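You operate a simulated robot arm through the tools that you are given. There is no shell and no other tool. Be economical: measure what you need, move in short steps, check, and stop when the job is done.

You are at the controls of a simulated two-armed robot. One attempt, no reset.

Task
The grinder has tripped: free it, grind the rest with water, stop it.
Fine: slide shut and ring to orange before reset and start; feed at the slide's blue band, milk into the steel tank; no new trip; water by the blue lever on the steel pipe, shut after; hardly a spill. Where these are worked on the way, their far stop is far enough and under half their travel is too little: blue lever on the steel pipe.

It is judged by the outcome, as a careful person would: the job done as asked, and still so three seconds after it is handed in. It fails if anything else is knocked over, pushed out of place, dropped, spilled or broken.

Robot
Two 7-joint arms with two-finger grippers on one trunk, on a base that drives. Base frame: it is fixed to the floor where the robot stands at the start and does not move with it; the origin is under the middle of the robot, x ahead of it, y to its left, z up. Units: m, rad, N and s.
The left shoulder is at the start at [0.05, 0.216, 1.246], the right one opposite. With the tool pointing down near the work surface each hand reaches from about 0.1 to 0.66 m from the robot's upright axis, wherever it stands, measured 20 degrees to its own side. Places, roughly: blue lever on the steel pipe [0.4, 0.4, 0.6]; grinder [0.9, 0.1, 0.8]. Payload 3.18 kg a hand.
The TCP of each hand is the grasp point between the finger pads, 0.03 m short of the fingertips. In the tool frame z runs along the fingers and y along their closing line. Largest opening 0.144 m; the body of the gripper starts 0.103 m behind the TCP.
Orientation is told as [roll, pitch, yaw] about the base's x, y, z axes, in that order, counted from this pose: with the fingers straight down and closing along the base's y, the tool's x points along the base's -x, its y along +y and its z along -z.

Tools
- The arms move only by the tool arm_command. It takes "left_plan", "right_plan" or both (then of equal length, played together; a hand with none holds still); each is a list of rows, each a list of 3 entries, a list of its own where there are three numbers: the gripper command, from -1 (shut) to 1 (fully open), values between in proportion, then the shift along the tool's x, y, z in m, then the turn, a rotation vector about the tool's x, y, z in rad. In form: [[grip, [x, y, z], [wx, wy, wz]], ...]. A call has 1 to 20 rows; each row is the pose to reach, as a shift and turn from the pose commanded when the call began, along the tool's axes at that moment. A row lasts 0.2 s, in which the tool goes at most 0.05 m and 0.15 rad; a call with a longer step from one row to the next is refused whole, and so is a gripper value outside its range. Where a pose cannot be reached the arm comes as near as it can. A force on the tool above 40 N (or 10 N above the force at the start of the call, whichever is more), or a blocked arm, ends the call early, and 0.2 s more pass. Each finger halts on what it meets, pressing with about 29 N; the grip force reading is that of the motor and also rises with nothing between the fingers. The clock runs only during rows and for 0.2 s after the last one: add rows that repeat a pose to give the fingers time. The reply holds the time, the measured pose of the TCP, the force on the tool along the base axes, the opening and the grip force, in the units named above and with some noise, with the torque about the TCP (base axes, N m) and any sound that the robot's microphone picked up.
- Cameras (640 x 400 px; columns grow to the right, rows downward): "scene" is now at [0.0899, 0.0791, 1.451]; the picture's right is [0.85, -0.52, 0.00], its down [-0.21, -0.35, -0.91] and it looks along [0.48, 0.78, -0.41] (base axes); focal length 214 px, centre (320, 200). "left" rides on the left gripper at [0.076, -0.016, -0.143] in its tool frame; the picture's right is [0.21, 0.98, 0.00], its down [-0.84, 0.18, -0.51] and it looks along [-0.50, 0.11, 0.86] (tool axes); focal length 218 px, centre (320, 200). "right" rides on the right gripper at [0.076, 0.016, -0.143] in its tool frame; the picture's right is [-0.21, 0.98, 0.00], its down [-0.84, -0.18, -0.51] and it looks along [-0.50, -0.11, 0.86] (tool axes); focal length 218 px, centre (320, 200).
- capture(camera): a new picture of that camera. No time passes.
- raise_lower(by): slides the trunk up (or, below 0, down) by that many m; the arms and the scene camera ride with it, the base frame stays. It gives what a move gives, with no picture.
- base_move(legs): drives the robot by 1 to 6 legs, each [ahead, left, turn to the left] in m, m and rad, along the robot's own axes; the way and the turn of a leg run together, so that a leg with both is an arc; at most 1.5 m and 3.142 rad a leg. The arms and the cameras ride along, it lands a little off, and it stops where it bumps. It gives what a move gives.
- turn_head(pan, tilt): turns the head with the scene camera to pan (to the left, within 1.396 rad either way) and tilt (down, from -0.506 to 1.204), counted from straight ahead of the robot. It gives what a move gives.
- probe_pixels(camera, pixels): there is no depth. For up to 12 entries [column, row, z] of the newest picture of that camera ("zoom" is the newest enlarged one), the place [x, y] in the base frame at which the ray of that pixel passes the height z, good to about 0.002 m. No time passes.
- inspect(camera, box): a new picture of the part [left, top, right, bottom] of that camera's present view, enlarged. No time passes.
- close_job(): hands the job in; it is judged then, once.

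Go step by step. Measure first, check grasps and placings, and put right what went wrong. The budget is 80 turns and 58 pictures, counting those below and the enlarged ones. Unless the task says otherwise, let go and move clear before handing in.

The tools are called after "Request:" by a JSON object that holds its "api" and its "payload". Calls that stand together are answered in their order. arm_command: Moves the arms, as the interface text tells. Its arguments: {"type":"object","properties":{"left_plan":{"type":"array"},"right_plan":{"type":"array"}},"required":[]} The other tools are called the same way: raise_lower (by) slides the trunk up or down; base_move (legs) drives the base; turn_head (pan, tilt) turns the head that bears the scene camera; capture (camera) takes a picture; probe_pixels (camera, pixels) gives the place at which the rays of pixels pass given heights; inspect (camera, box) takes an enlarged picture of a part of a camera's view; close_job () hands the job in.

At the start:

```text
time_s: 0.0
left_tool_pos: [0.3868, 0.4213, 1.4682]
left_tcp_rot: [0.0, 0.001, 0.0]
left_ft_force: [0.0, 0.6, -0.3]
left_moment: [-0.01, 0.02, 0.01]
left_finger_gap: 0.1441
left_grasp_force: 0.1
right_tool_pos: [0.3409, 0.0327, 1.4279]
right_tcp_rot: [0.003, 0.0, -0.003]
right_ft_force: [0.2, 0.6, 1.0]
right_moment: [0.0, 0.04, 0.0]
right_finger_gap: 0.1439
right_grasp_force: 0.1
trunk travel left (down, up): [-0.325, 0.044]
robot x, y, heading: [0.0015, -0.0006, 0.003]
head pan, tilt: [1.021, 0.422]
```

scene: 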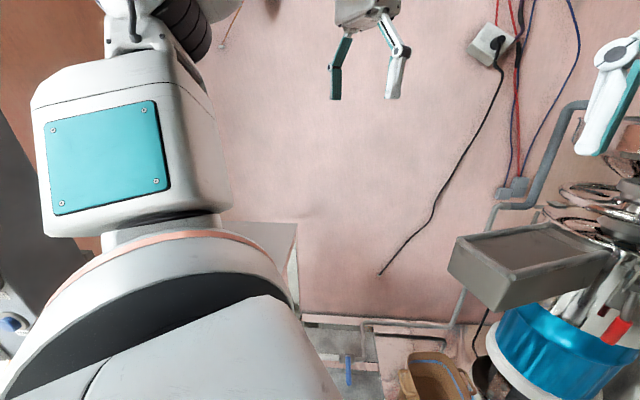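
right: 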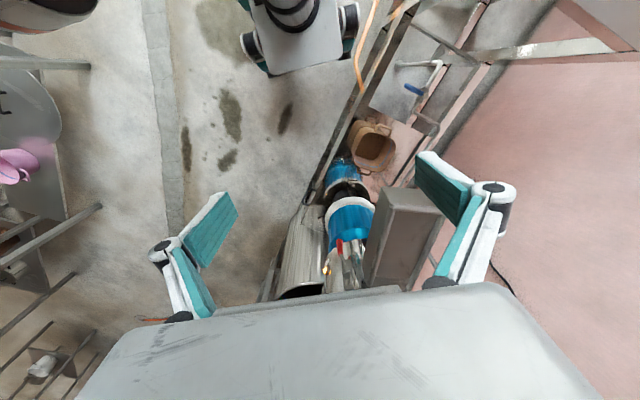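
left: 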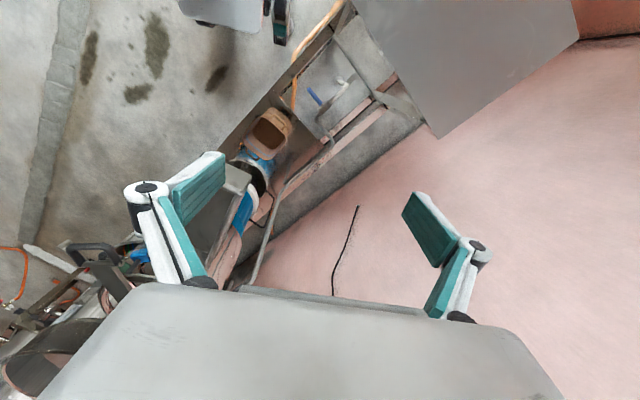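

The scene view at pan 1.02 shows only part of the grinder at the right edge (blue motor near 560,350), so I turn the head to it.

Request:
{"api": "turn_head", "payload": {"pan": 0.1, "tilt": 0.65}}

Request:
{"api": "capture", "payload": {"camera": "scene"}}

```text
time_s: 1.2
left_tool_pos: [0.3867, 0.421, 1.4688]
left_tcp_rot: [-0.001, 0.001, 0.0]
left_ft_force: [0.0, 0.6, 0.5]
left_moment: [0.04, 0.02, -0.01]
left_finger_gap: 0.1438
left_grasp_force: 0.1
right_tool_pos: [0.3416, 0.0319, 1.4286]
right_tcp_rot: [0.002, 0.0, -0.002]
right_ft_force: [-0.4, 0.5, 0.1]
right_moment: [-0.03, -0.01, -0.03]
right_finger_gap: 0.1439
right_grasp_force: 0.1
trunk travel left (down, up): [-0.325, 0.044]
robot x, y, heading: [-0.0008, -0.0003, 0.001]
head pan, tilt: [0.099, 0.649]
```

```text
54 pictures are left
```

scene: 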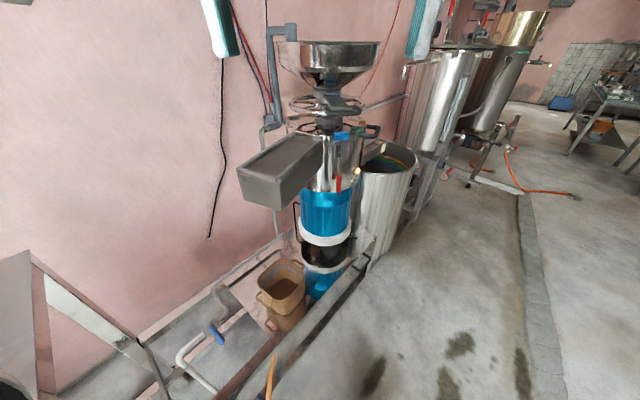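

Request:
{"api": "inspect", "payload": {"camera": "scene", "box": [230, 10, 430, 135]}}

Request:
{"api": "inspect", "payload": {"camera": "scene", "box": [230, 110, 430, 235]}}

Request:
{"api": "inspect", "payload": {"camera": "scene", "box": [140, 230, 380, 380]}}

```text
3.20 times, centred on (330, 72) of scene
```

zoom: 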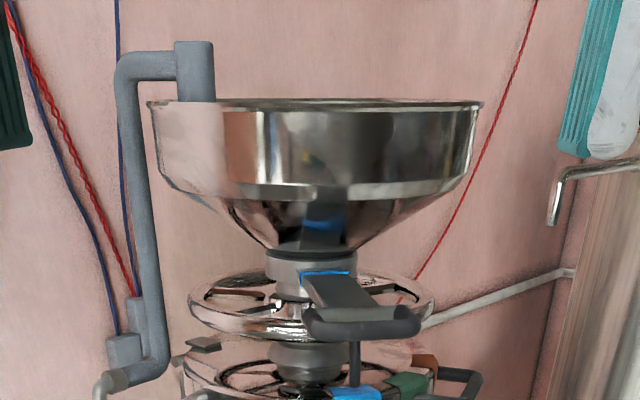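

```text
3.20 times, centred on (330, 172) of scene
```

zoom: 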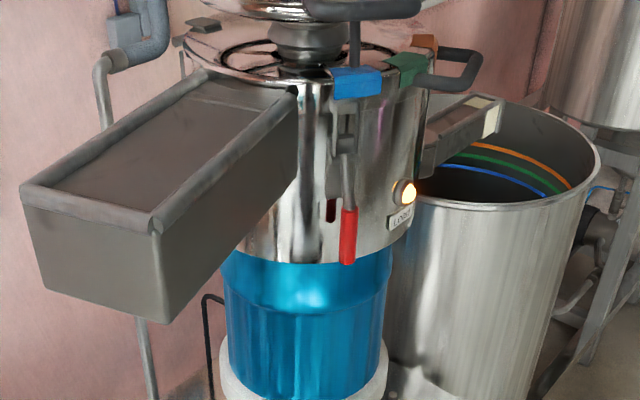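

```text
2.67 times, centred on (260, 305) of scene
```

zoom: 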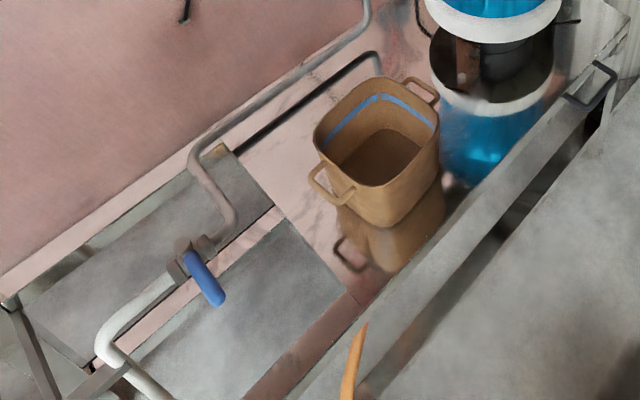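

The grinder shows a slide handle under the hopper, a ring with orange/green/blue tabs, a red lever and an orange lamp. I enlarge these and measure rough places.

Request:
{"api": "inspect", "payload": {"camera": "scene", "box": [315, 80, 395, 130]}}

Request:
{"api": "inspect", "payload": {"camera": "scene", "box": [310, 125, 420, 195]}}

Request:
{"api": "probe_pixels", "payload": {"camera": "scene", "pixels": [[217, 333, 0.6], [358, 170, 0.8], [340, 185, 0.8], [378, 132, 0.95], [345, 112, 1.05], [330, 45, 1.2], [280, 285, 0.3], [385, 165, 0.7], [350, 250, 0.5], [270, 180, 0.8]]}}

```text
8.00 times, centred on (355, 105) of scene
```

zoom: 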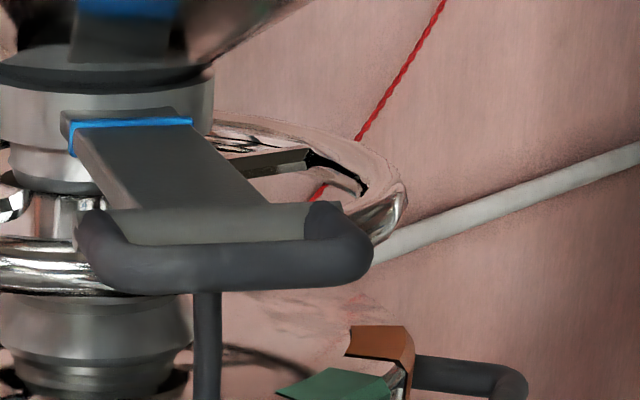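

```text
5.71 times, centred on (365, 160) of scene
```

zoom: 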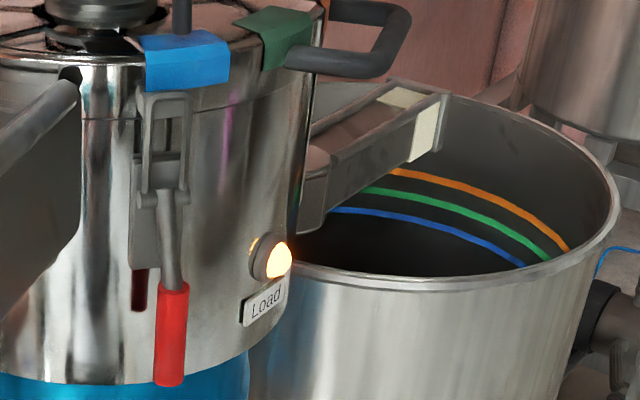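

```text
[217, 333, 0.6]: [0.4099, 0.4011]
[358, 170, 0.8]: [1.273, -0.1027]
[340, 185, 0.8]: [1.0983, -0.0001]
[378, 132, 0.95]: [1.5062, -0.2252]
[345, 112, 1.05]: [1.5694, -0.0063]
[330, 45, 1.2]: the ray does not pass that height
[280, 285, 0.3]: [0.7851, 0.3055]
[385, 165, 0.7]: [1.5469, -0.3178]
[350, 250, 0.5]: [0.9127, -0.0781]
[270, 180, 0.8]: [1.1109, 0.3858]
```

The slide stands with a blue mark at its root, a post stands by the blue tab, and the "Load" lamp is lit. I use the wrist pictures to fix the grinder, tank and frame in plan before driving closer.

Request:
{"api": "probe_pixels", "payload": {"camera": "right", "pixels": [[300, 72, 0.2], [350, 115, 0.4], [350, 115, 0.1], [385, 50, 0.4], [385, 50, 0.1], [312, 205, 0.4], [350, 212, 0.7], [305, 290, 0.8], [335, 247, 0.8], [345, 247, 0.8], [373, 150, 0.4], [412, 90, 0.6]]}}

Request:
{"api": "probe_pixels", "payload": {"camera": "scene", "pixels": [[280, 380, 0.4], [280, 380, 0.1], [330, 300, 0.4], [330, 300, 0.1], [280, 285, 0.4], [280, 285, 0.15], [342, 187, 0.9], [342, 187, 0.7], [360, 260, 0.4], [360, 260, 0.1]]}}

```text
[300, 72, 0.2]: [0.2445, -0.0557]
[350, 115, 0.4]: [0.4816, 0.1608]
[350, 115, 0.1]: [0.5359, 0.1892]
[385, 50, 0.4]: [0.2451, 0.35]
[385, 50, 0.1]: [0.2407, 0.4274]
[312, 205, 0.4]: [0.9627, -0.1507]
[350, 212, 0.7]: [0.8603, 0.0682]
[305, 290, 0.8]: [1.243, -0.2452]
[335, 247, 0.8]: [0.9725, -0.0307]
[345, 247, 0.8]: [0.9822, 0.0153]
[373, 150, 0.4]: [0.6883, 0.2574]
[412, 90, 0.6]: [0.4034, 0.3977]
```

```text
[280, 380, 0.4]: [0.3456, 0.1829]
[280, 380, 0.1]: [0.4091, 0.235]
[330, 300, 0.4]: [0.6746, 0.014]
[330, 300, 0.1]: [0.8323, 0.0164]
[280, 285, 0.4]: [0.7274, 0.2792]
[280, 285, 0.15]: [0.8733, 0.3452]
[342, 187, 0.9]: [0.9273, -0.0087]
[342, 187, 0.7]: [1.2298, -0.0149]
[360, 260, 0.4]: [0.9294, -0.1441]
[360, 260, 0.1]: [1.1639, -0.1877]
```

The beam's front edge lies along about (0.35,0.19)→(0.93,-0.15) and the red lever tip near [0.95,-0.01,0.85]; the work line faces heading ≈1.03. I turn that way, back off a bit and strafe right along the beam.

Request:
{"api": "base_move", "payload": {"legs": [[0, 0, 1.03], [-0.15, 0, 0], [0, -0.7, 0]]}}

Request:
{"api": "turn_head", "payload": {"pan": 0.0, "tilt": 0.5}}

Request:
{"api": "capture", "payload": {"camera": "scene"}}

```text
time_s: 11.2
left_tool_pos: [0.3527, 0.0713, 1.4687]
left_tcp_rot: [-0.001, 0.0, 1.026]
left_ft_force: [0.2, -0.6, 0.1]
left_moment: [0.0, -0.02, 0.04]
left_finger_gap: 0.144
left_grasp_force: 0.1
right_tool_pos: [0.6623, -0.1669, 1.4285]
right_tcp_rot: [0.001, 0.0, 1.025]
right_ft_force: [0.1, 0.7, 0.1]
right_moment: [-0.04, 0.0, -0.05]
right_finger_gap: 0.144
right_grasp_force: 0.1
trunk travel left (down, up): [-0.325, 0.044]
robot x, y, heading: [0.5106, -0.4757, 1.023]
head pan, tilt: [0.099, 0.649]
```

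```text
time_s: 11.9
left_tool_pos: [0.352, 0.0734, 1.4677]
left_tcp_rot: [0.001, 0.0, 1.026]
left_ft_force: [0.3, 0.4, 1.0]
left_moment: [-0.01, -0.01, 0.04]
left_finger_gap: 0.1438
left_grasp_force: 0.0
right_tool_pos: [0.6621, -0.168, 1.4287]
right_tcp_rot: [0.002, 0.0, 1.023]
right_ft_force: [0.2, -0.1, -0.2]
right_moment: [0.03, -0.01, 0.01]
right_finger_gap: 0.1439
right_grasp_force: 0.0
trunk travel left (down, up): [-0.325, 0.044]
robot x, y, heading: [0.5137, -0.4777, 1.024]
head pan, tilt: [0.0, 0.499]
```

```text
48 pictures are left
```

scene: 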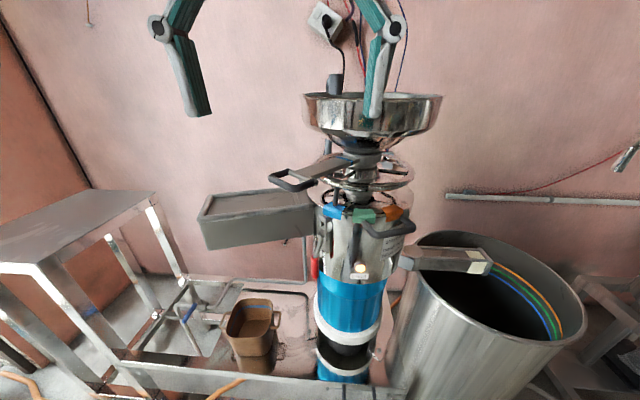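

Request:
{"api": "inspect", "payload": {"camera": "scene", "box": [250, 140, 410, 240]}}

Request:
{"api": "inspect", "payload": {"camera": "scene", "box": [290, 195, 450, 295]}}

```text
4.00 times, centred on (330, 190) of scene
```

zoom: 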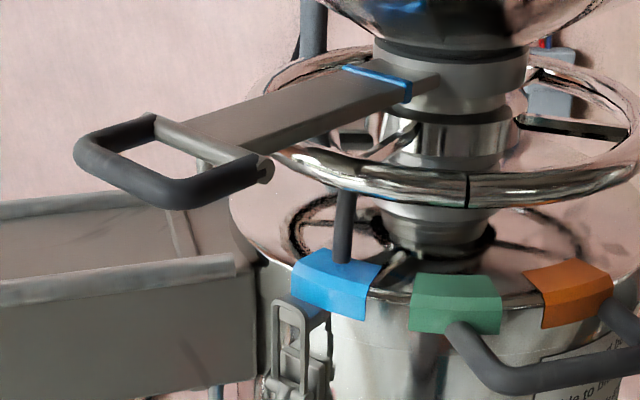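

```text
4.00 times, centred on (370, 245) of scene
```

zoom: 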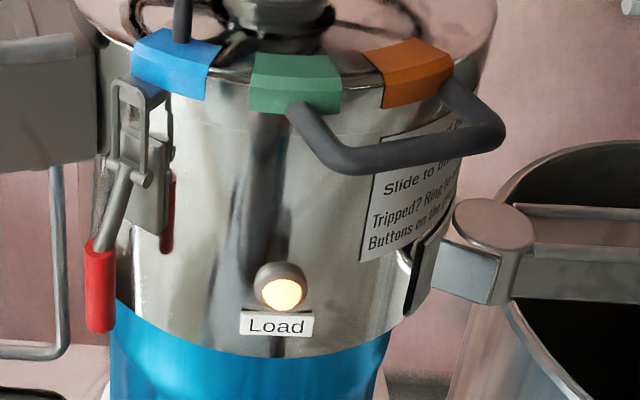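

The plate on the right side reads "Slide to bl… Tripped? Ring to … Buttons on the …", and the post under the ring is at the blue tab. I strafe right to read the plate and find the buttons.

Request:
{"api": "base_move", "payload": {"legs": [[0, -0.4, 0]]}}

Request:
{"api": "turn_head", "payload": {"pan": 0.45, "tilt": 0.45}}

Request:
{"api": "capture", "payload": {"camera": "scene"}}

```text
time_s: 15.9
left_tool_pos: [0.6912, -0.1341, 1.4689]
left_tcp_rot: [0.0, 0.0, 1.025]
left_ft_force: [0.0, 0.3, -0.3]
left_moment: [0.02, -0.01, -0.01]
left_finger_gap: 0.1441
left_grasp_force: 0.0
right_tool_pos: [1.0011, -0.3728, 1.4288]
right_tcp_rot: [0.002, -0.001, 1.024]
right_ft_force: [-0.6, -0.1, 0.5]
right_moment: [0.01, -0.01, 0.0]
right_finger_gap: 0.144
right_grasp_force: 0.0
trunk travel left (down, up): [-0.325, 0.044]
robot x, y, heading: [0.8527, -0.6817, 1.026]
head pan, tilt: [0.0, 0.499]
```

```text
time_s: 16.8
left_tool_pos: [0.6905, -0.1324, 1.4685]
left_tcp_rot: [0.001, -0.001, 1.027]
left_ft_force: [0.3, 0.1, 0.0]
left_moment: [0.0, 0.01, 0.01]
left_finger_gap: 0.1438
left_grasp_force: 0.1
right_tool_pos: [0.9999, -0.3725, 1.4279]
right_tcp_rot: [0.0, -0.001, 1.024]
right_ft_force: [-0.7, -0.2, -0.5]
right_moment: [0.01, 0.02, 0.02]
right_finger_gap: 0.1439
right_grasp_force: 0.1
trunk travel left (down, up): [-0.325, 0.044]
robot x, y, heading: [0.8517, -0.6767, 1.029]
head pan, tilt: [0.45, 0.45]
```

```text
45 pictures are left
```

scene: 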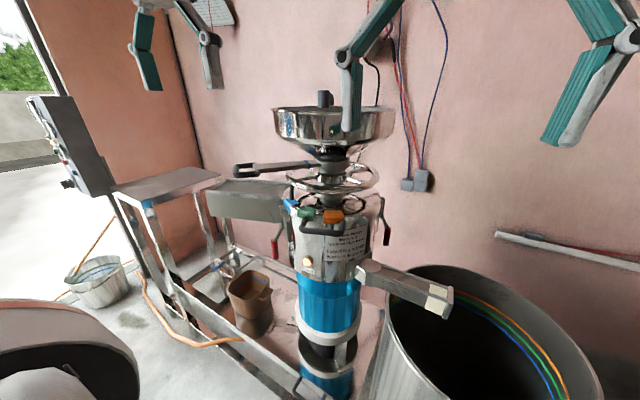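

Request:
{"api": "inspect", "payload": {"camera": "scene", "box": [305, 215, 385, 265]}}

Request:
{"api": "inspect", "payload": {"camera": "scene", "box": [10, 80, 150, 210]}}

Request:
{"api": "probe_pixels", "payload": {"camera": "scene", "pixels": [[60, 150, 1.2], [60, 150, 1.1], [60, 150, 1.0], [334, 214, 1.05], [334, 214, 1.1], [308, 262, 0.9], [245, 169, 1.25]]}}

```text
8.00 times, centred on (345, 240) of scene
```

zoom: 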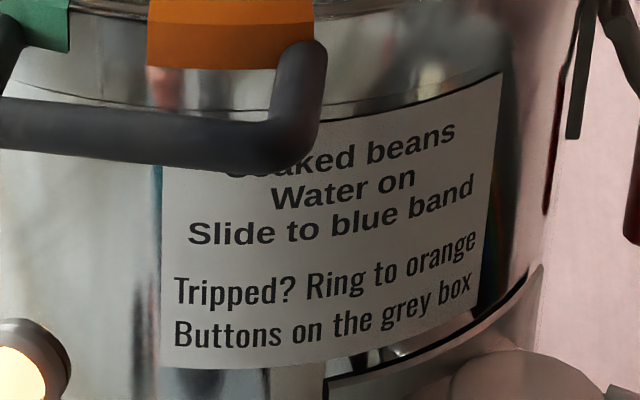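

```text
3.08 times, centred on (80, 145) of scene
```

zoom: 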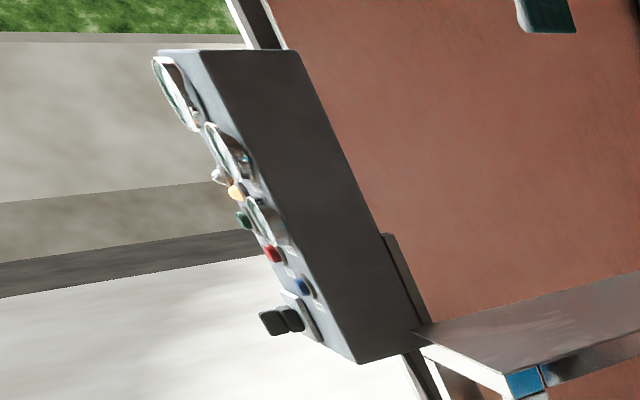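

```text
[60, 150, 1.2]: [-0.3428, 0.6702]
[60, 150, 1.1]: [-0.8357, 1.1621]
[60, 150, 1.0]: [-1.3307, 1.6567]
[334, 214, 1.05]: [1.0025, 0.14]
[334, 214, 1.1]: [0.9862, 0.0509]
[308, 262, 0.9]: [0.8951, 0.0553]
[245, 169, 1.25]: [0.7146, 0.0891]
```

The plate says: "Soaked beans / Water on / Slide to blue band; Tripped? Ring to orange; Buttons on the grey box" – the grey box with meters and buttons stands past the bench at the far left. By triangulation, grinder axis ≈(0.99,0.07), slide handle ≈(0.74,0,1.27), ring post ≈(0.85,0,1.16); I drive back left to work the slide.

Request:
{"api": "base_move", "payload": {"legs": [[0.03, 0.5, 0]]}}

Request:
{"api": "turn_head", "payload": {"pan": -0.2, "tilt": 0.4}}

Request:
{"api": "capture", "payload": {"camera": "scene"}}

```text
time_s: 21.8
left_tool_pos: [0.281, 0.1557, 1.4681]
left_tcp_rot: [0.0, 0.0, 1.022]
left_ft_force: [0.5, 0.5, -0.3]
left_moment: [-0.01, 0.01, 0.02]
left_finger_gap: 0.1439
left_grasp_force: 0.1
right_tool_pos: [0.5882, -0.0876, 1.4269]
right_tcp_rot: [0.002, -0.001, 1.02]
right_ft_force: [-0.2, 0.3, 0.4]
right_moment: [-0.05, -0.05, -0.02]
right_finger_gap: 0.1438
right_grasp_force: 0.0
trunk travel left (down, up): [-0.325, 0.044]
robot x, y, heading: [0.4378, -0.3935, 1.017]
head pan, tilt: [0.45, 0.45]
```

```text
time_s: 22.8
left_tool_pos: [0.2807, 0.1549, 1.4694]
left_tcp_rot: [0.0, -0.001, 1.022]
left_ft_force: [-0.8, 0.9, -0.2]
left_moment: [0.01, -0.01, 0.03]
left_finger_gap: 0.1441
left_grasp_force: 0.2
right_tool_pos: [0.5898, -0.0868, 1.4288]
right_tcp_rot: [0.001, -0.001, 1.02]
right_ft_force: [-0.4, -0.1, 0.6]
right_moment: [0.02, 0.0, -0.03]
right_finger_gap: 0.1439
right_grasp_force: 0.0
trunk travel left (down, up): [-0.325, 0.044]
robot x, y, heading: [0.4397, -0.3951, 1.02]
head pan, tilt: [-0.201, 0.4]
```

```text
42 pictures are left
```

scene: 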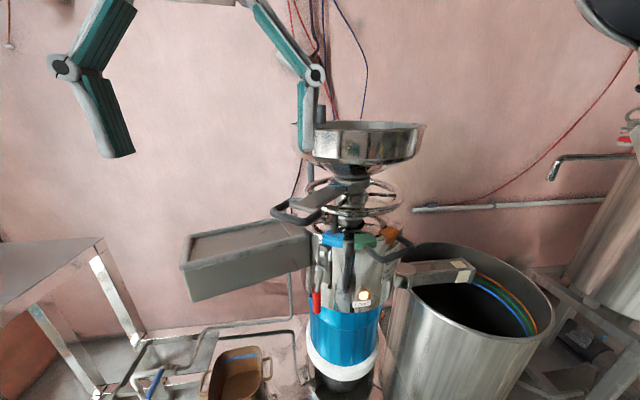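

Robot now at (0.44,-0.395), heading 1.02. I clear the right hand to the right and turn the left hand so its fingers close along the slide's direction.

Request:
{"api": "arm_command", "payload": {"left_plan": [[1, [0.007, -0.037, 0.01], [0, 0, -0.14]], [1, [0.014, -0.075, 0.02], [0, 0, -0.28]], [1, [0.021, -0.112, 0.03], [0, 0, -0.42]], [1, [0.029, -0.15, 0.045], [0, 0, -0.56]], [1, [0.036, -0.187, 0.06], [0, 0, -0.7]], [1, [0.044, -0.225, 0.07], [0, 0, -0.84]]], "right_plan": [[1, [0.02, -0.045, 0], [0, 0, 0]], [1, [0.04, -0.09, 0], [0, 0, 0]], [1, [0.06, -0.135, 0], [0, 0, 0]], [1, [0.08, -0.18, 0], [0, 0, 0]], [1, [0.09, -0.22, 0], [0, 0, 0]], [1, [0.1, -0.25, 0], [0, 0, 0]]]}}

```text
time_s: 24.2
left_tool_pos: [0.2945, 0.1334, 1.4887]
left_tcp_rot: [-0.002, 0.003, 1.854]
left_ft_force: [0.7, 1.3, 0.5]
left_moment: [-0.05, 0.01, 0.02]
left_finger_gap: 0.1441
left_grasp_force: 0.1
left hand out of reach, approached as far as the arm can: row 3, 4, 5, 6
right_tool_pos: [0.7526, -0.3033, 1.4282]
right_tcp_rot: [0.002, 0.005, 1.018]
right_ft_force: [0.3, 0.0, -0.4]
right_moment: [0.0, 0.07, -0.05]
right_finger_gap: 0.1437
right_grasp_force: 0.0
trunk travel left (down, up): [-0.325, 0.044]
robot x, y, heading: [0.4376, -0.3933, 1.019]
head pan, tilt: [-0.201, 0.4]
```

The left hand yawed but could not reach out while pointing down this high. I now tilt the fingers up toward horizontal while bringing it to a spot 0.15 m in front of the slide handle.

Request:
{"api": "arm_command", "payload": {"left_plan": [[0.3, [0.026, -0.024, 0.02], [0.14, 0, 0]], [0.3, [0.051, -0.047, 0.04], [0.28, 0, 0]], [0.3, [0.077, -0.071, 0.06], [0.42, 0, 0]], [0.3, [0.103, -0.095, 0.08], [0.56, 0, 0]], [0.3, [0.128, -0.118, 0.1], [0.7, 0, 0]], [0.3, [0.154, -0.142, 0.12], [0.84, 0, 0]], [0.3, [0.18, -0.166, 0.14], [0.98, 0, 0]], [0.3, [0.205, -0.19, 0.165], [1.12, 0, 0]], [0.3, [0.231, -0.213, 0.19], [1.26, 0, 0]], [0.3, [0.257, -0.237, 0.209], [1.4, 0, 0]]]}}

Request:
{"api": "capture", "payload": {"camera": "scene"}}

Request:
{"api": "capture", "payload": {"camera": "left"}}

```text
time_s: 26.4
left_tool_pos: [0.4091, 0.4244, 1.5134]
left_tcp_rot: [-1.303, -0.079, 1.59]
left_ft_force: [12.2, 2.8, -1.1]
left_moment: [-0.1, 0.33, -0.22]
left_finger_gap: 0.093
left_grasp_force: 0.0
left hand out of reach, approached as far as the arm can: row 1, 2, 3, 4, 5, 6, 7, 8, 9, 10
right_tool_pos: [0.7628, -0.302, 1.4243]
right_tcp_rot: [0.008, 0.006, 1.016]
right_ft_force: [1.1, 0.2, -0.8]
right_moment: [-0.07, 0.08, 0.0]
right_finger_gap: 0.1437
right_grasp_force: 0.0
trunk travel left (down, up): [-0.325, 0.044]
robot x, y, heading: [0.4359, -0.3926, 1.014]
head pan, tilt: [-0.201, 0.4]
```

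```text
41 pictures are left
```

scene: 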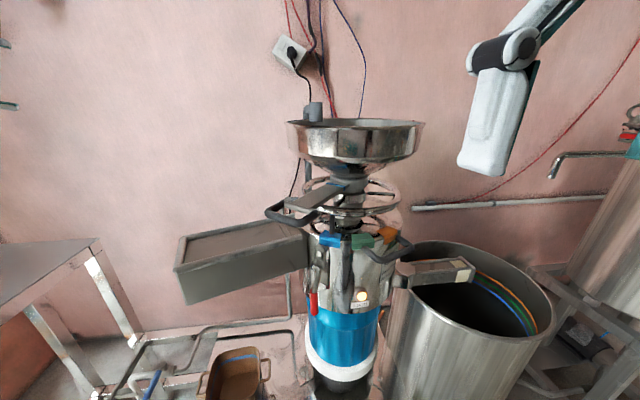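

```text
40 pictures are left
```

left: 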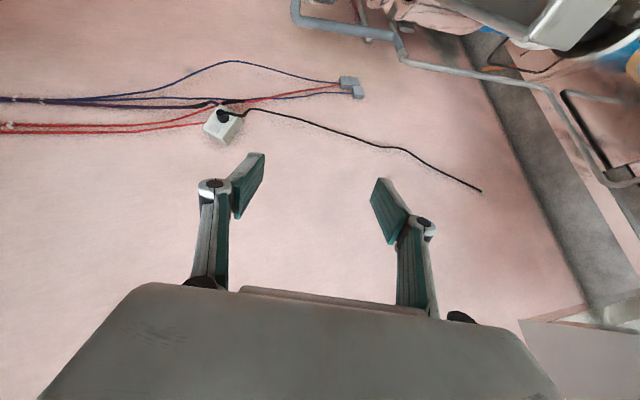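

The hand swung out to (0.41,0.42,1.51) but has roughly the wanted orientation (fingers toward base +x). I translate it at this attitude toward the pre-grasp spot.

Request:
{"api": "arm_command", "payload": {"left_plan": [[0.3, [0.045, 0.0, 0.0], [0, 0, 0]], [0.3, [0.09, 0.0, 0.0], [0, 0, 0]], [0.3, [0.135, 0.01, 0.0], [0, 0, 0]], [0.3, [0.18, 0.025, 0.01], [0, 0, 0]], [0.3, [0.225, 0.04, 0.02], [0, 0, 0]], [0.3, [0.27, 0.055, 0.03], [0, 0, 0]], [0.3, [0.315, 0.07, 0.04], [0, 0, 0]], [0.3, [0.36, 0.085, 0.05], [0, 0, 0]], [0.3, [0.4, 0.105, 0.06], [0, 0, 0]], [0.3, [0.44, 0.125, 0.075], [0, 0, 0]], [0.3, [0.46, 0.145, 0.09], [0, 0, 0]]]}}

Request:
{"api": "capture", "payload": {"camera": "scene"}}

```text
time_s: 28.8
left_tool_pos: [0.3925, 0.4226, 1.5156]
left_tcp_rot: [-1.315, -0.082, 1.6]
left_ft_force: [-0.5, 0.8, -0.4]
left_moment: [0.03, 0.03, -0.01]
left_finger_gap: 0.0936
left_grasp_force: 0.0
left hand out of reach, approached as far as the arm can: row 1, 2, 3, 4, 5, 6, 7, 8, 9, 10, 11
right_tool_pos: [0.7521, -0.3059, 1.4283]
right_tcp_rot: [0.002, 0.0, 1.02]
right_ft_force: [0.9, 0.3, -0.8]
right_moment: [-0.02, -0.03, 0.01]
right_finger_gap: 0.1443
right_grasp_force: 0.0
trunk travel left (down, up): [-0.325, 0.044]
robot x, y, heading: [0.4355, -0.3954, 1.022]
head pan, tilt: [-0.201, 0.4]
```

```text
39 pictures are left
```

scene: 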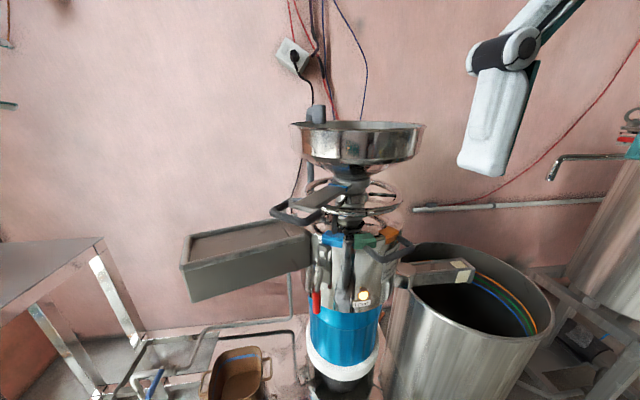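

The left arm is at a wrist limit in that attitude. I undo the tilt and yaw, and will instead face the slide squarely and push the handle with the fingers pointing down.

Request:
{"api": "arm_command", "payload": {"left_plan": [[0.3, [0.03, 0.008, -0.011], [-0.14, 0, 0]], [0.3, [0.06, 0.017, -0.023], [-0.28, 0, 0]], [0.3, [0.09, 0.025, -0.034], [-0.42, 0, 0]], [0.3, [0.117, 0.033, -0.046], [-0.56, 0, 0]], [0.3, [0.146, 0.042, -0.057], [-0.7, 0, 0]], [0.3, [0.175, 0.05, -0.069], [-0.84, 0, 0]], [0.3, [0.205, 0.058, -0.08], [-0.98, 0, 0]], [0.3, [0.234, 0.067, -0.092], [-1.12, 0, 0]], [0.3, [0.263, 0.075, -0.103], [-1.26, 0, 0]], [0.3, [0.263, 0.075, -0.103], [-1.31, 0, 0]]]}}

Request:
{"api": "arm_command", "payload": {"left_plan": [[0.3, [0, 0, 0], [0, 0, 0.14]], [0.3, [0, 0, 0], [0, 0, 0.28]], [0.3, [0, 0, 0], [0, 0, 0.42]], [0.3, [0, 0, 0], [0, 0, 0.56]], [0.3, [0, 0, 0], [0, 0, 0.58]]]}}

```text
time_s: 31.0
left_tool_pos: [0.2861, 0.1741, 1.4469]
left_tcp_rot: [-0.006, -0.082, 1.602]
left_ft_force: [-0.3, -0.1, 0.0]
left_moment: [-0.02, -0.04, 0.01]
left_finger_gap: 0.0936
left_grasp_force: 0.0
left hand out of reach, approached as far as the arm can: row 1, 2
right_tool_pos: [0.7519, -0.305, 1.4284]
right_tcp_rot: [0.001, 0.0, 1.018]
right_ft_force: [0.4, 0.3, -0.5]
right_moment: [-0.02, 0.02, 0.0]
right_finger_gap: 0.1441
right_grasp_force: 0.0
trunk travel left (down, up): [-0.325, 0.044]
robot x, y, heading: [0.4382, -0.392, 1.019]
head pan, tilt: [-0.201, 0.4]
```

```text
time_s: 32.2
left_tool_pos: [0.2858, 0.1745, 1.4445]
left_tcp_rot: [0.041, -0.071, 1.017]
left_ft_force: [0.1, -0.2, -0.2]
left_moment: [-0.01, 0.0, 0.01]
left_finger_gap: 0.0934
left_grasp_force: 0.0
right_tool_pos: [0.7505, -0.3043, 1.4292]
right_tcp_rot: [0.002, 0.0, 1.018]
right_ft_force: [-0.9, 0.2, 1.4]
right_moment: [-0.06, -0.02, -0.02]
right_finger_gap: 0.1438
right_grasp_force: 0.1
trunk travel left (down, up): [-0.325, 0.044]
robot x, y, heading: [0.4355, -0.395, 1.019]
head pan, tilt: [-0.201, 0.4]
```

Left hand restored. I turn to heading 0.29 to face along the slide, then look.

Request:
{"api": "base_move", "payload": {"legs": [[0, 0, -0.73], [-0.05, 0.11, 0]]}}

Request:
{"api": "turn_head", "payload": {"pan": 0.2, "tilt": 0.4}}

Request:
{"api": "capture", "payload": {"camera": "scene"}}

Request:
{"api": "capture", "payload": {"camera": "left"}}

```text
time_s: 35.8
left_tool_pos: [0.6344, 0.2214, 1.4442]
left_tcp_rot: [0.041, -0.072, 0.276]
left_ft_force: [-0.4, 0.6, -0.3]
left_moment: [-0.02, -0.01, 0.0]
left_finger_gap: 0.0933
left_grasp_force: 0.0
right_tool_pos: [0.6499, -0.4469, 1.428]
right_tcp_rot: [0.002, 0.001, 0.273]
right_ft_force: [-0.3, -0.7, -0.2]
right_moment: [0.03, -0.04, 0.02]
right_finger_gap: 0.1439
right_grasp_force: 0.0
trunk travel left (down, up): [-0.325, 0.044]
robot x, y, heading: [0.3599, -0.3036, 0.277]
head pan, tilt: [-0.201, 0.4]
```

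```text
time_s: 36.7
left_tool_pos: [0.6316, 0.2208, 1.4448]
left_tcp_rot: [0.04, -0.071, 0.276]
left_ft_force: [0.4, 0.3, 1.4]
left_moment: [0.06, -0.02, 0.0]
left_finger_gap: 0.0937
left_grasp_force: 0.0
right_tool_pos: [0.6505, -0.4475, 1.4284]
right_tcp_rot: [0.004, 0.001, 0.272]
right_ft_force: [-0.7, -0.1, 0.9]
right_moment: [0.01, 0.0, -0.01]
right_finger_gap: 0.144
right_grasp_force: 0.0
trunk travel left (down, up): [-0.325, 0.044]
robot x, y, heading: [0.3634, -0.2998, 0.275]
head pan, tilt: [0.201, 0.4]
```

```text
38 pictures are left
```

scene: 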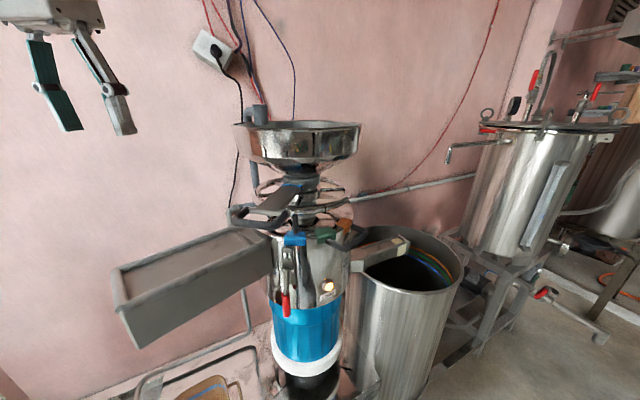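

```text
37 pictures are left
```

left: 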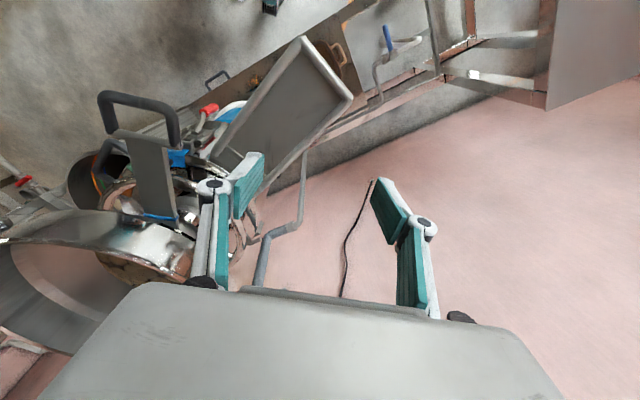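

Request:
{"api": "inspect", "payload": {"camera": "scene", "box": [215, 165, 365, 260]}}

Request:
{"api": "probe_pixels", "payload": {"camera": "left", "pixels": [[103, 97, 1.27], [170, 110, 1.27], [103, 97, 1.24], [170, 110, 1.24], [160, 217, 1.27], [160, 217, 1.24], [115, 140, 1.27], [172, 147, 1.27]]}}

```text
4.21 times, centred on (290, 212) of scene
```

zoom: 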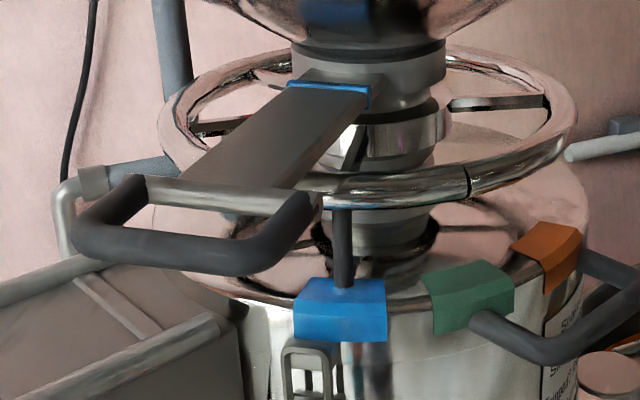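

```text
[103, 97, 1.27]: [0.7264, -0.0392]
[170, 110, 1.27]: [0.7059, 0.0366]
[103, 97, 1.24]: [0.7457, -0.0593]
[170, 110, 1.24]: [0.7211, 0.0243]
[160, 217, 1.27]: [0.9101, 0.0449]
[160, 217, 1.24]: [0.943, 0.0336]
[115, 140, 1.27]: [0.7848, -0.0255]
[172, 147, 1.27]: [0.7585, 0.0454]
```

Request:
{"api": "probe_pixels", "payload": {"camera": "zoom", "pixels": [[92, 235, 1.27], [92, 235, 1.24], [235, 262, 1.27], [235, 262, 1.24], [320, 92, 1.27], [320, 92, 1.24], [343, 283, 1.15], [343, 212, 1.19], [345, 205, 1.21], [340, 300, 1.13], [550, 245, 1.13], [470, 290, 1.13]]}}

```text
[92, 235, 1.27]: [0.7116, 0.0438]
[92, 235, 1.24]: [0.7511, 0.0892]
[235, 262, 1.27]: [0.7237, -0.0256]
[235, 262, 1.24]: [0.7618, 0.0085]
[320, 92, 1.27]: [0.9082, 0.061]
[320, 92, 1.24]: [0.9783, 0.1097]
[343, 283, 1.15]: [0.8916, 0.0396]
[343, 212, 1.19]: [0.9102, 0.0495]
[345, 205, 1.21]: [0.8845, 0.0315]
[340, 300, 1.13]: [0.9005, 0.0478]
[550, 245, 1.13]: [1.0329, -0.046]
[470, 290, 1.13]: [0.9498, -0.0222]
```

The left view shows the handle loop (corners at (103,97) and (170,110)) at z≈1.275; its left side arm is at about (0.731,0.042). I bring the left hand above it, tilted 0.45 forward to stay clear of the hopper.

Request:
{"api": "arm_command", "payload": {"left_plan": [[-0.1, [0, -0.04, 0.0], [0.01, -0.08, 0]], [-0.1, [0.0, -0.08, 0.015], [0.02, -0.16, 0]], [-0.1, [0.0, -0.12, 0.03], [0.03, -0.24, 0]], [-0.1, [0.001, -0.16, 0.05], [0.04, -0.32, 0]], [-0.1, [0.002, -0.2, 0.072], [0.04, -0.38, 0]]]}}

Request:
{"api": "capture", "payload": {"camera": "left"}}

```text
time_s: 37.9
left_tool_pos: [0.65, 0.1466, 1.4381]
left_tcp_rot: [-0.004, -0.423, 0.241]
left_ft_force: [0.2, 0.7, 0.3]
left_moment: [-0.04, 0.02, 0.0]
left_finger_gap: 0.0649
left_grasp_force: 0.1
left hand out of reach, approached as far as the arm can: row 3, 4, 5
right_tool_pos: [0.6495, -0.4473, 1.4278]
right_tcp_rot: [0.003, 0.002, 0.274]
right_ft_force: [-0.2, -0.3, 0.2]
right_moment: [0.0, -0.03, 0.01]
right_finger_gap: 0.144
right_grasp_force: 0.1
trunk travel left (down, up): [-0.325, 0.044]
robot x, y, heading: [0.3582, -0.3004, 0.277]
head pan, tilt: [0.201, 0.4]
```

```text
35 pictures are left
```

left: 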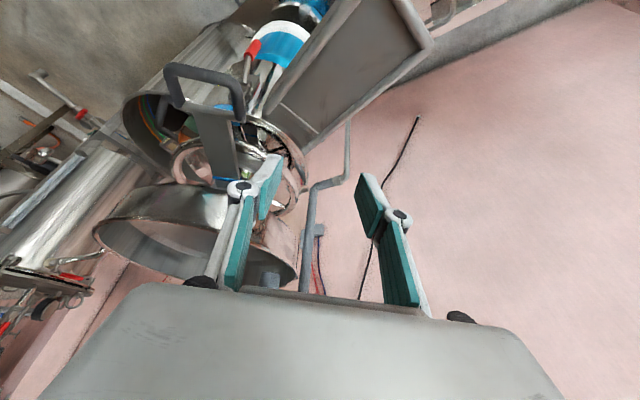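

The left arm will not come further inward, so I shift the base right 0.15 m so the handle falls where the left hand already works.

Request:
{"api": "base_move", "payload": {"legs": [[0.02, -0.14, 0]]}}

Request:
{"api": "capture", "payload": {"camera": "left"}}

```text
time_s: 39.7
left_tool_pos: [0.7068, 0.0182, 1.4377]
left_tcp_rot: [0.0, -0.422, 0.239]
left_ft_force: [-0.2, 0.1, 0.7]
left_moment: [0.02, 0.0, 0.0]
left_finger_gap: 0.0646
left_grasp_force: 0.0
right_tool_pos: [0.7078, -0.5756, 1.429]
right_tcp_rot: [0.002, 0.0, 0.275]
right_ft_force: [-0.1, -0.3, -0.4]
right_moment: [0.05, -0.03, 0.02]
right_finger_gap: 0.1441
right_grasp_force: 0.0
trunk travel left (down, up): [-0.325, 0.044]
robot x, y, heading: [0.4158, -0.4287, 0.274]
head pan, tilt: [0.201, 0.4]
```

```text
34 pictures are left
```

left: 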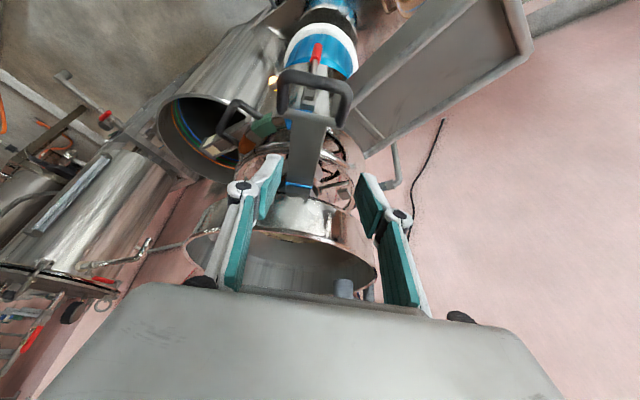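

Request:
{"api": "probe_pixels", "payload": {"camera": "left", "pixels": [[284, 80, 1.275], [345, 88, 1.275], [283, 110, 1.275], [346, 105, 1.275], [335, 122, 1.275], [290, 115, 1.275], [300, 184, 1.275]]}}

```text
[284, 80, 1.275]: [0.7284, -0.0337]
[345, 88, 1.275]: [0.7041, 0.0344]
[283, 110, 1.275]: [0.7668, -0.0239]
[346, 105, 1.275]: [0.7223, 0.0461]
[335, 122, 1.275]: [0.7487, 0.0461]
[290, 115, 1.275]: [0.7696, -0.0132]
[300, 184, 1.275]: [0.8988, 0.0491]
```

The loop's left arm sits at ≈(0.727,0.042,1.275). I align and descend along the tool axis, then close on it.

Request:
{"api": "arm_command", "payload": {"left_plan": [[-0.1, [0.02, 0.01, 0.03], [0, 0, 0]], [-0.1, [0.044, 0.0186, 0.06], [0, 0, 0]], [-0.1, [0.044, 0.0186, 0.1], [0, 0, 0]], [-0.1, [0.044, 0.0186, 0.13], [0, 0, 0]], [-0.1, [0.044, 0.0186, 0.159], [0, 0, 0]]]}}

Request:
{"api": "capture", "payload": {"camera": "left"}}

```text
time_s: 40.9
left_tool_pos: [0.7079, 0.0882, 1.3045]
left_tcp_rot: [-0.013, -0.416, 0.229]
left_ft_force: [0.2, 0.7, 0.7]
left_moment: [-0.03, 0.02, -0.02]
left_finger_gap: 0.0655
left_grasp_force: 0.0
left hand out of reach, approached as far as the arm can: row 1, 2, 3, 4, 5
right_tool_pos: [0.7071, -0.5752, 1.4281]
right_tcp_rot: [0.002, 0.001, 0.273]
right_ft_force: [0.5, 0.2, 0.6]
right_moment: [-0.02, 0.0, 0.01]
right_finger_gap: 0.144
right_grasp_force: 0.0
trunk travel left (down, up): [-0.325, 0.044]
robot x, y, heading: [0.4173, -0.4309, 0.28]
head pan, tilt: [0.201, 0.4]
```

```text
33 pictures are left
```

left: 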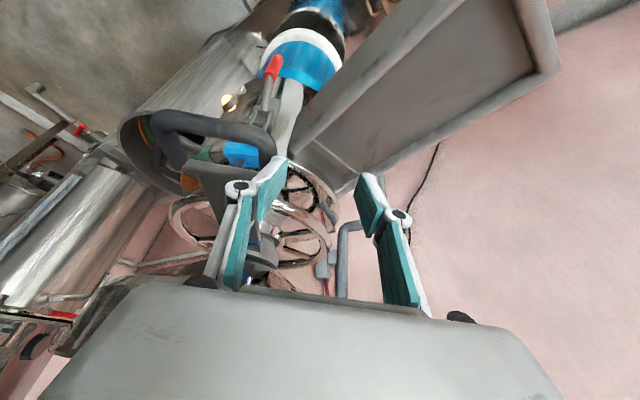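

The limit looks like the wrist being too close to the shoulder. I lift the hand clear and back the base so the handle lies about 0.6 m ahead of the robot, in front of the left shoulder.

Request:
{"api": "arm_command", "payload": {"left_plan": [[-0.1, [0, 0, -0.04], [0, 0, 0]], [-0.1, [0, 0, -0.08], [0, 0, 0]], [-0.1, [0, 0, -0.12], [0, 0, 0]]]}}

Request:
{"api": "base_move", "payload": {"legs": [[-0.17, 0, 0], [0, 0.15, 0]]}}

```text
time_s: 41.7
left_tool_pos: [0.6597, 0.0737, 1.4144]
left_tcp_rot: [-0.001, -0.425, 0.242]
left_ft_force: [-0.5, 0.5, 0.3]
left_moment: [0.03, -0.04, -0.01]
left_finger_gap: 0.0646
left_grasp_force: 0.1
right_tool_pos: [0.7058, -0.5763, 1.4279]
right_tcp_rot: [0.003, 0.001, 0.275]
right_ft_force: [-0.3, -0.3, -0.3]
right_moment: [0.05, -0.04, -0.06]
right_finger_gap: 0.1443
right_grasp_force: 0.0
trunk travel left (down, up): [-0.325, 0.044]
robot x, y, heading: [0.4193, -0.4301, 0.278]
head pan, tilt: [0.201, 0.4]
```

```text
time_s: 44.8
left_tool_pos: [0.4553, 0.1714, 1.4128]
left_tcp_rot: [-0.003, -0.423, 0.242]
left_ft_force: [0.3, 0.8, 0.4]
left_moment: [-0.01, -0.02, -0.01]
left_finger_gap: 0.0651
left_grasp_force: 0.1
right_tool_pos: [0.5013, -0.4786, 1.4271]
right_tcp_rot: [0.002, 0.001, 0.276]
right_ft_force: [-0.1, 0.9, -0.5]
right_moment: [0.03, 0.0, 0.0]
right_finger_gap: 0.1438
right_grasp_force: 0.1
trunk travel left (down, up): [-0.325, 0.044]
robot x, y, heading: [0.2073, -0.3287, 0.277]
head pan, tilt: [0.201, 0.4]
```

Request:
{"api": "arm_command", "payload": {"left_plan": [[-0.1, [-0.026, -0.032, 0.02], [0, 0, 0]], [-0.1, [-0.052, -0.064, 0.04], [0, 0, 0]], [-0.1, [-0.078, -0.095, 0.06], [0, 0, 0]], [-0.1, [-0.104, -0.127, 0.08], [0, 0, 0]], [-0.1, [-0.13, -0.159, 0.1], [0, 0, 0]], [-0.1, [-0.157, -0.191, 0.1216], [0, 0, 0]]]}}

Request:
{"api": "capture", "payload": {"camera": "left"}}

```text
time_s: 46.2
left_tool_pos: [0.6198, 0.128, 1.4144]
left_tcp_rot: [-0.008, -0.387, 0.198]
left_ft_force: [1.0, -1.2, -0.1]
left_moment: [0.05, 0.12, 0.02]
left_finger_gap: 0.0651
left_grasp_force: 0.1
left hand out of reach, approached as far as the arm can: row 2, 3, 4, 5, 6
right_tool_pos: [0.5072, -0.4796, 1.4263]
right_tcp_rot: [0.004, 0.004, 0.273]
right_ft_force: [0.9, -1.0, -0.9]
right_moment: [0.01, 0.16, 0.0]
right_finger_gap: 0.1439
right_grasp_force: 0.1
trunk travel left (down, up): [-0.325, 0.044]
robot x, y, heading: [0.2102, -0.3346, 0.277]
head pan, tilt: [0.201, 0.4]
```

```text
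32 pictures are left
```

left: 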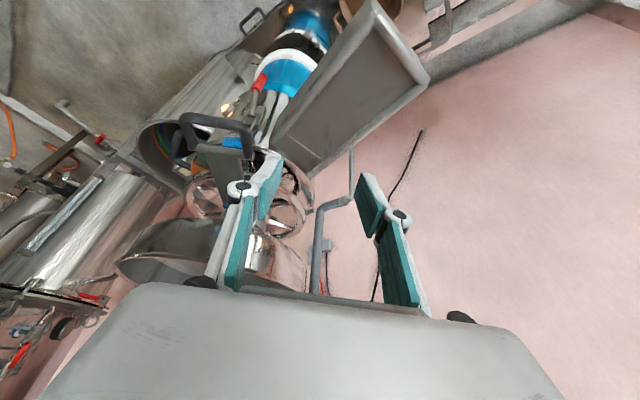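

Again the left arm stalls before coming inward at this height. I test the postures: bring the left hand lower and vertical in free air, and try the right hand forward and down.

Request:
{"api": "arm_command", "payload": {"left_plan": [[-0.1, [0.028, 0, 0.021], [0, 0.039, 0]], [-0.1, [0.056, 0, 0.042], [0, 0.078, 0]], [-0.1, [0.084, 0, 0.063], [0, 0.117, 0]], [-0.1, [0.112, 0, 0.084], [0, 0.156, 0]], [-0.1, [0.14, 0, 0.105], [0, 0.195, 0]], [-0.1, [0.168, 0, 0.126], [0, 0.234, 0]], [-0.1, [0.196, 0, 0.147], [0, 0.273, 0]], [-0.1, [0.224, 0, 0.168], [0, 0.312, 0]], [-0.1, [0.252, 0, 0.189], [0, 0.351, 0]], [-0.1, [0.28, 0, 0.209], [0, 0.39, 0]]], "right_plan": [[-0.5, [-0.025, 0, 0.0], [0, 0, 0]], [-0.5, [-0.05, 0, 0.0], [0, 0, 0]], [-0.5, [-0.075, 0, 0.02], [0, 0, 0]], [-0.5, [-0.1, 0, 0.04], [0, 0, 0]], [-0.5, [-0.125, 0, 0.06], [0, 0, 0]], [-0.5, [-0.15, 0, 0.08], [0, 0, 0]], [-0.5, [-0.175, 0, 0.1], [0, 0, 0]], [-0.5, [-0.2, 0, 0.12], [0, 0, 0]], [-0.5, [-0.225, 0, 0.14], [0, 0, 0]], [-0.5, [-0.25, 0, 0.15], [0, 0, 0]]]}}

```text
time_s: 48.4
left_tool_pos: [0.4315, 0.1563, 1.1442]
left_tcp_rot: [-0.033, 0.008, 0.175]
left_ft_force: [-0.9, 0.0, -0.6]
left_moment: [-0.04, 0.0, -0.03]
left_finger_gap: 0.0645
left_grasp_force: 0.0
left hand out of reach, approached as far as the arm can: row 1, 2, 3, 4, 5, 6, 7, 8, 9, 10
right_tool_pos: [0.7435, -0.4104, 1.2761]
right_tcp_rot: [0.001, 0.001, 0.275]
right_ft_force: [-0.5, -0.4, 0.6]
right_moment: [-0.04, 0.02, 0.0]
right_finger_gap: 0.036
right_grasp_force: 0.1
trunk travel left (down, up): [-0.325, 0.044]
robot x, y, heading: [0.211, -0.3282, 0.281]
head pan, tilt: [0.201, 0.4]
```

The right arm moves freely; the left is at its lower posture now. I test whether the left can come inward from here.

Request:
{"api": "arm_command", "payload": {"left_plan": [[-0.1, [0, -0.04, 0], [0.03, 0, 0]], [-0.1, [0, -0.08, 0], [0.03, 0, 0]], [-0.1, [-0.02, -0.12, 0], [0.03, 0, 0]], [-0.1, [-0.04, -0.16, 0], [0.03, 0, 0]], [-0.1, [-0.06, -0.2, 0], [0.03, 0, 0]]]}}

Request:
{"api": "turn_head", "payload": {"pan": 0.6, "tilt": 0.4}}

Request:
{"api": "capture", "payload": {"camera": "scene"}}

```text
time_s: 49.6
left_tool_pos: [0.4696, 0.1332, 1.2]
left_tcp_rot: [-0.044, 0.0, 0.19]
left_ft_force: [0.5, -0.3, -0.3]
left_moment: [0.02, -0.08, 0.01]
left_finger_gap: 0.0647
left_grasp_force: 0.0
left hand out of reach, approached as far as the arm can: row 1, 2, 3, 4, 5
right_tool_pos: [0.7406, -0.412, 1.2769]
right_tcp_rot: [0.003, -0.002, 0.278]
right_ft_force: [-1.0, 0.1, -0.2]
right_moment: [0.03, -0.07, 0.02]
right_finger_gap: 0.0359
right_grasp_force: 0.0
trunk travel left (down, up): [-0.325, 0.044]
robot x, y, heading: [0.2096, -0.3338, 0.275]
head pan, tilt: [0.201, 0.4]
```

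```text
time_s: 50.4
left_tool_pos: [0.4716, 0.1328, 1.1996]
left_tcp_rot: [-0.045, 0.003, 0.188]
left_ft_force: [-0.3, -0.4, -0.1]
left_moment: [-0.01, -0.02, 0.02]
left_finger_gap: 0.0651
left_grasp_force: 0.1
right_tool_pos: [0.7423, -0.4125, 1.277]
right_tcp_rot: [0.002, 0.0, 0.275]
right_ft_force: [1.7, -0.1, 0.5]
right_moment: [0.04, 0.03, -0.01]
right_finger_gap: 0.0361
right_grasp_force: 0.0
trunk travel left (down, up): [-0.325, 0.044]
robot x, y, heading: [0.2112, -0.3343, 0.275]
head pan, tilt: [0.6, 0.4]
```

```text
31 pictures are left
```

scene: 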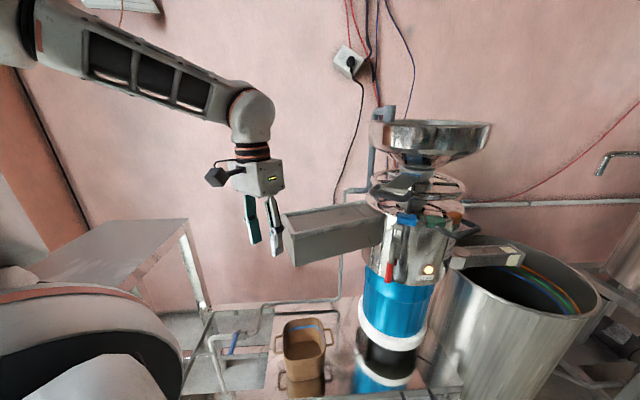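

The left arm's elbow is jammed out to the left, but the right arm is free. I strafe left 0.13 m and bring the right hand above the loop's right side arm (≈(0.747,-0.03,1.275)), tilted 0.42 forward.

Request:
{"api": "base_move", "payload": {"legs": [[0, 0.13, 0]]}}

Request:
{"api": "arm_command", "payload": {"right_plan": [[-0.1, [-0.0, 0.02, -0.04], [0, -0.06, 0]], [-0.1, [-0.01, 0.06, -0.07], [0, -0.12, 0]], [-0.1, [-0.02, 0.1, -0.089], [0, -0.18, 0]], [-0.1, [-0.03, 0.14, -0.089], [0, -0.24, 0]], [-0.1, [-0.04, 0.18, -0.089], [0, -0.3, 0]], [-0.1, [-0.055, 0.21, -0.089], [0, -0.36, 0]], [-0.1, [-0.069, 0.236, -0.089], [0, -0.42, 0]]]}}

Request:
{"api": "capture", "payload": {"camera": "right"}}

```text
time_s: 52.2
left_tool_pos: [0.4357, 0.2583, 1.199]
left_tcp_rot: [-0.044, 0.002, 0.189]
left_ft_force: [-0.8, 0.1, -0.3]
left_moment: [0.04, -0.01, 0.01]
left_finger_gap: 0.0648
left_grasp_force: 0.1
right_tool_pos: [0.7064, -0.2863, 1.2764]
right_tcp_rot: [0.002, 0.001, 0.276]
right_ft_force: [-0.2, 0.6, -0.9]
right_moment: [0.01, 0.0, 0.02]
right_finger_gap: 0.0361
right_grasp_force: 0.0
trunk travel left (down, up): [-0.325, 0.044]
robot x, y, heading: [0.1757, -0.206, 0.276]
head pan, tilt: [0.6, 0.4]
```

```text
refused: row 2 steps farther than a row can; nothing moved
```

```text
30 pictures are left
```

right: 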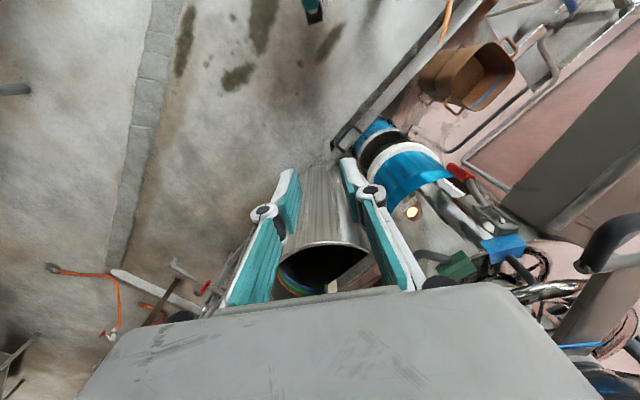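

Request:
{"api": "arm_command", "payload": {"right_plan": [[-0.1, [0, 0.015, -0.04], [0, -0.06, 0]], [-0.1, [0, 0.045, -0.07], [0, -0.12, 0]], [-0.1, [-0.01, 0.085, -0.089], [0, -0.18, 0]], [-0.1, [-0.02, 0.125, -0.089], [0, -0.24, 0]], [-0.1, [-0.035, 0.165, -0.089], [0, -0.3, 0]], [-0.1, [-0.05, 0.205, -0.089], [0, -0.36, 0]], [-0.1, [-0.069, 0.236, -0.089], [0, -0.42, 0]]]}}

Request:
{"api": "capture", "payload": {"camera": "right"}}

```text
time_s: 53.8
left_tool_pos: [0.4355, 0.2589, 1.1991]
left_tcp_rot: [-0.047, 0.004, 0.188]
left_ft_force: [-0.1, 0.0, 0.4]
left_moment: [-0.05, -0.04, -0.01]
left_finger_gap: 0.0646
left_grasp_force: 0.1
right_tool_pos: [0.7115, -0.0383, 1.3665]
right_tcp_rot: [0.002, -0.42, 0.277]
right_ft_force: [-0.2, 1.5, 0.8]
right_moment: [-0.04, 0.02, -0.01]
right_finger_gap: 0.0649
right_grasp_force: 0.0
trunk travel left (down, up): [-0.325, 0.044]
robot x, y, heading: [0.1766, -0.2053, 0.28]
head pan, tilt: [0.6, 0.4]
```

```text
29 pictures are left
```

right: 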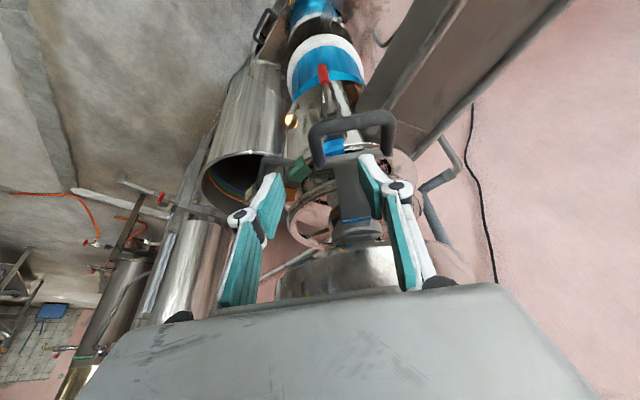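

The right hand reached the pre-grasp. I check the loop in this view: corners near (314,128),(390,118).

Request:
{"api": "probe_pixels", "payload": {"camera": "right", "pixels": [[316, 128, 1.275], [387, 117, 1.275], [313, 150, 1.275], [388, 145, 1.275], [330, 162, 1.275], [345, 219, 1.275], [378, 218, 1.275]]}}

```text
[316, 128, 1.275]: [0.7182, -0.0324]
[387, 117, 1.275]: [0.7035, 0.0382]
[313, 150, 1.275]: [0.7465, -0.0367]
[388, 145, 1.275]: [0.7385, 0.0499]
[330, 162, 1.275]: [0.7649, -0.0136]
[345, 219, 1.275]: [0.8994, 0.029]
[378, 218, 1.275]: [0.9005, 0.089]
```

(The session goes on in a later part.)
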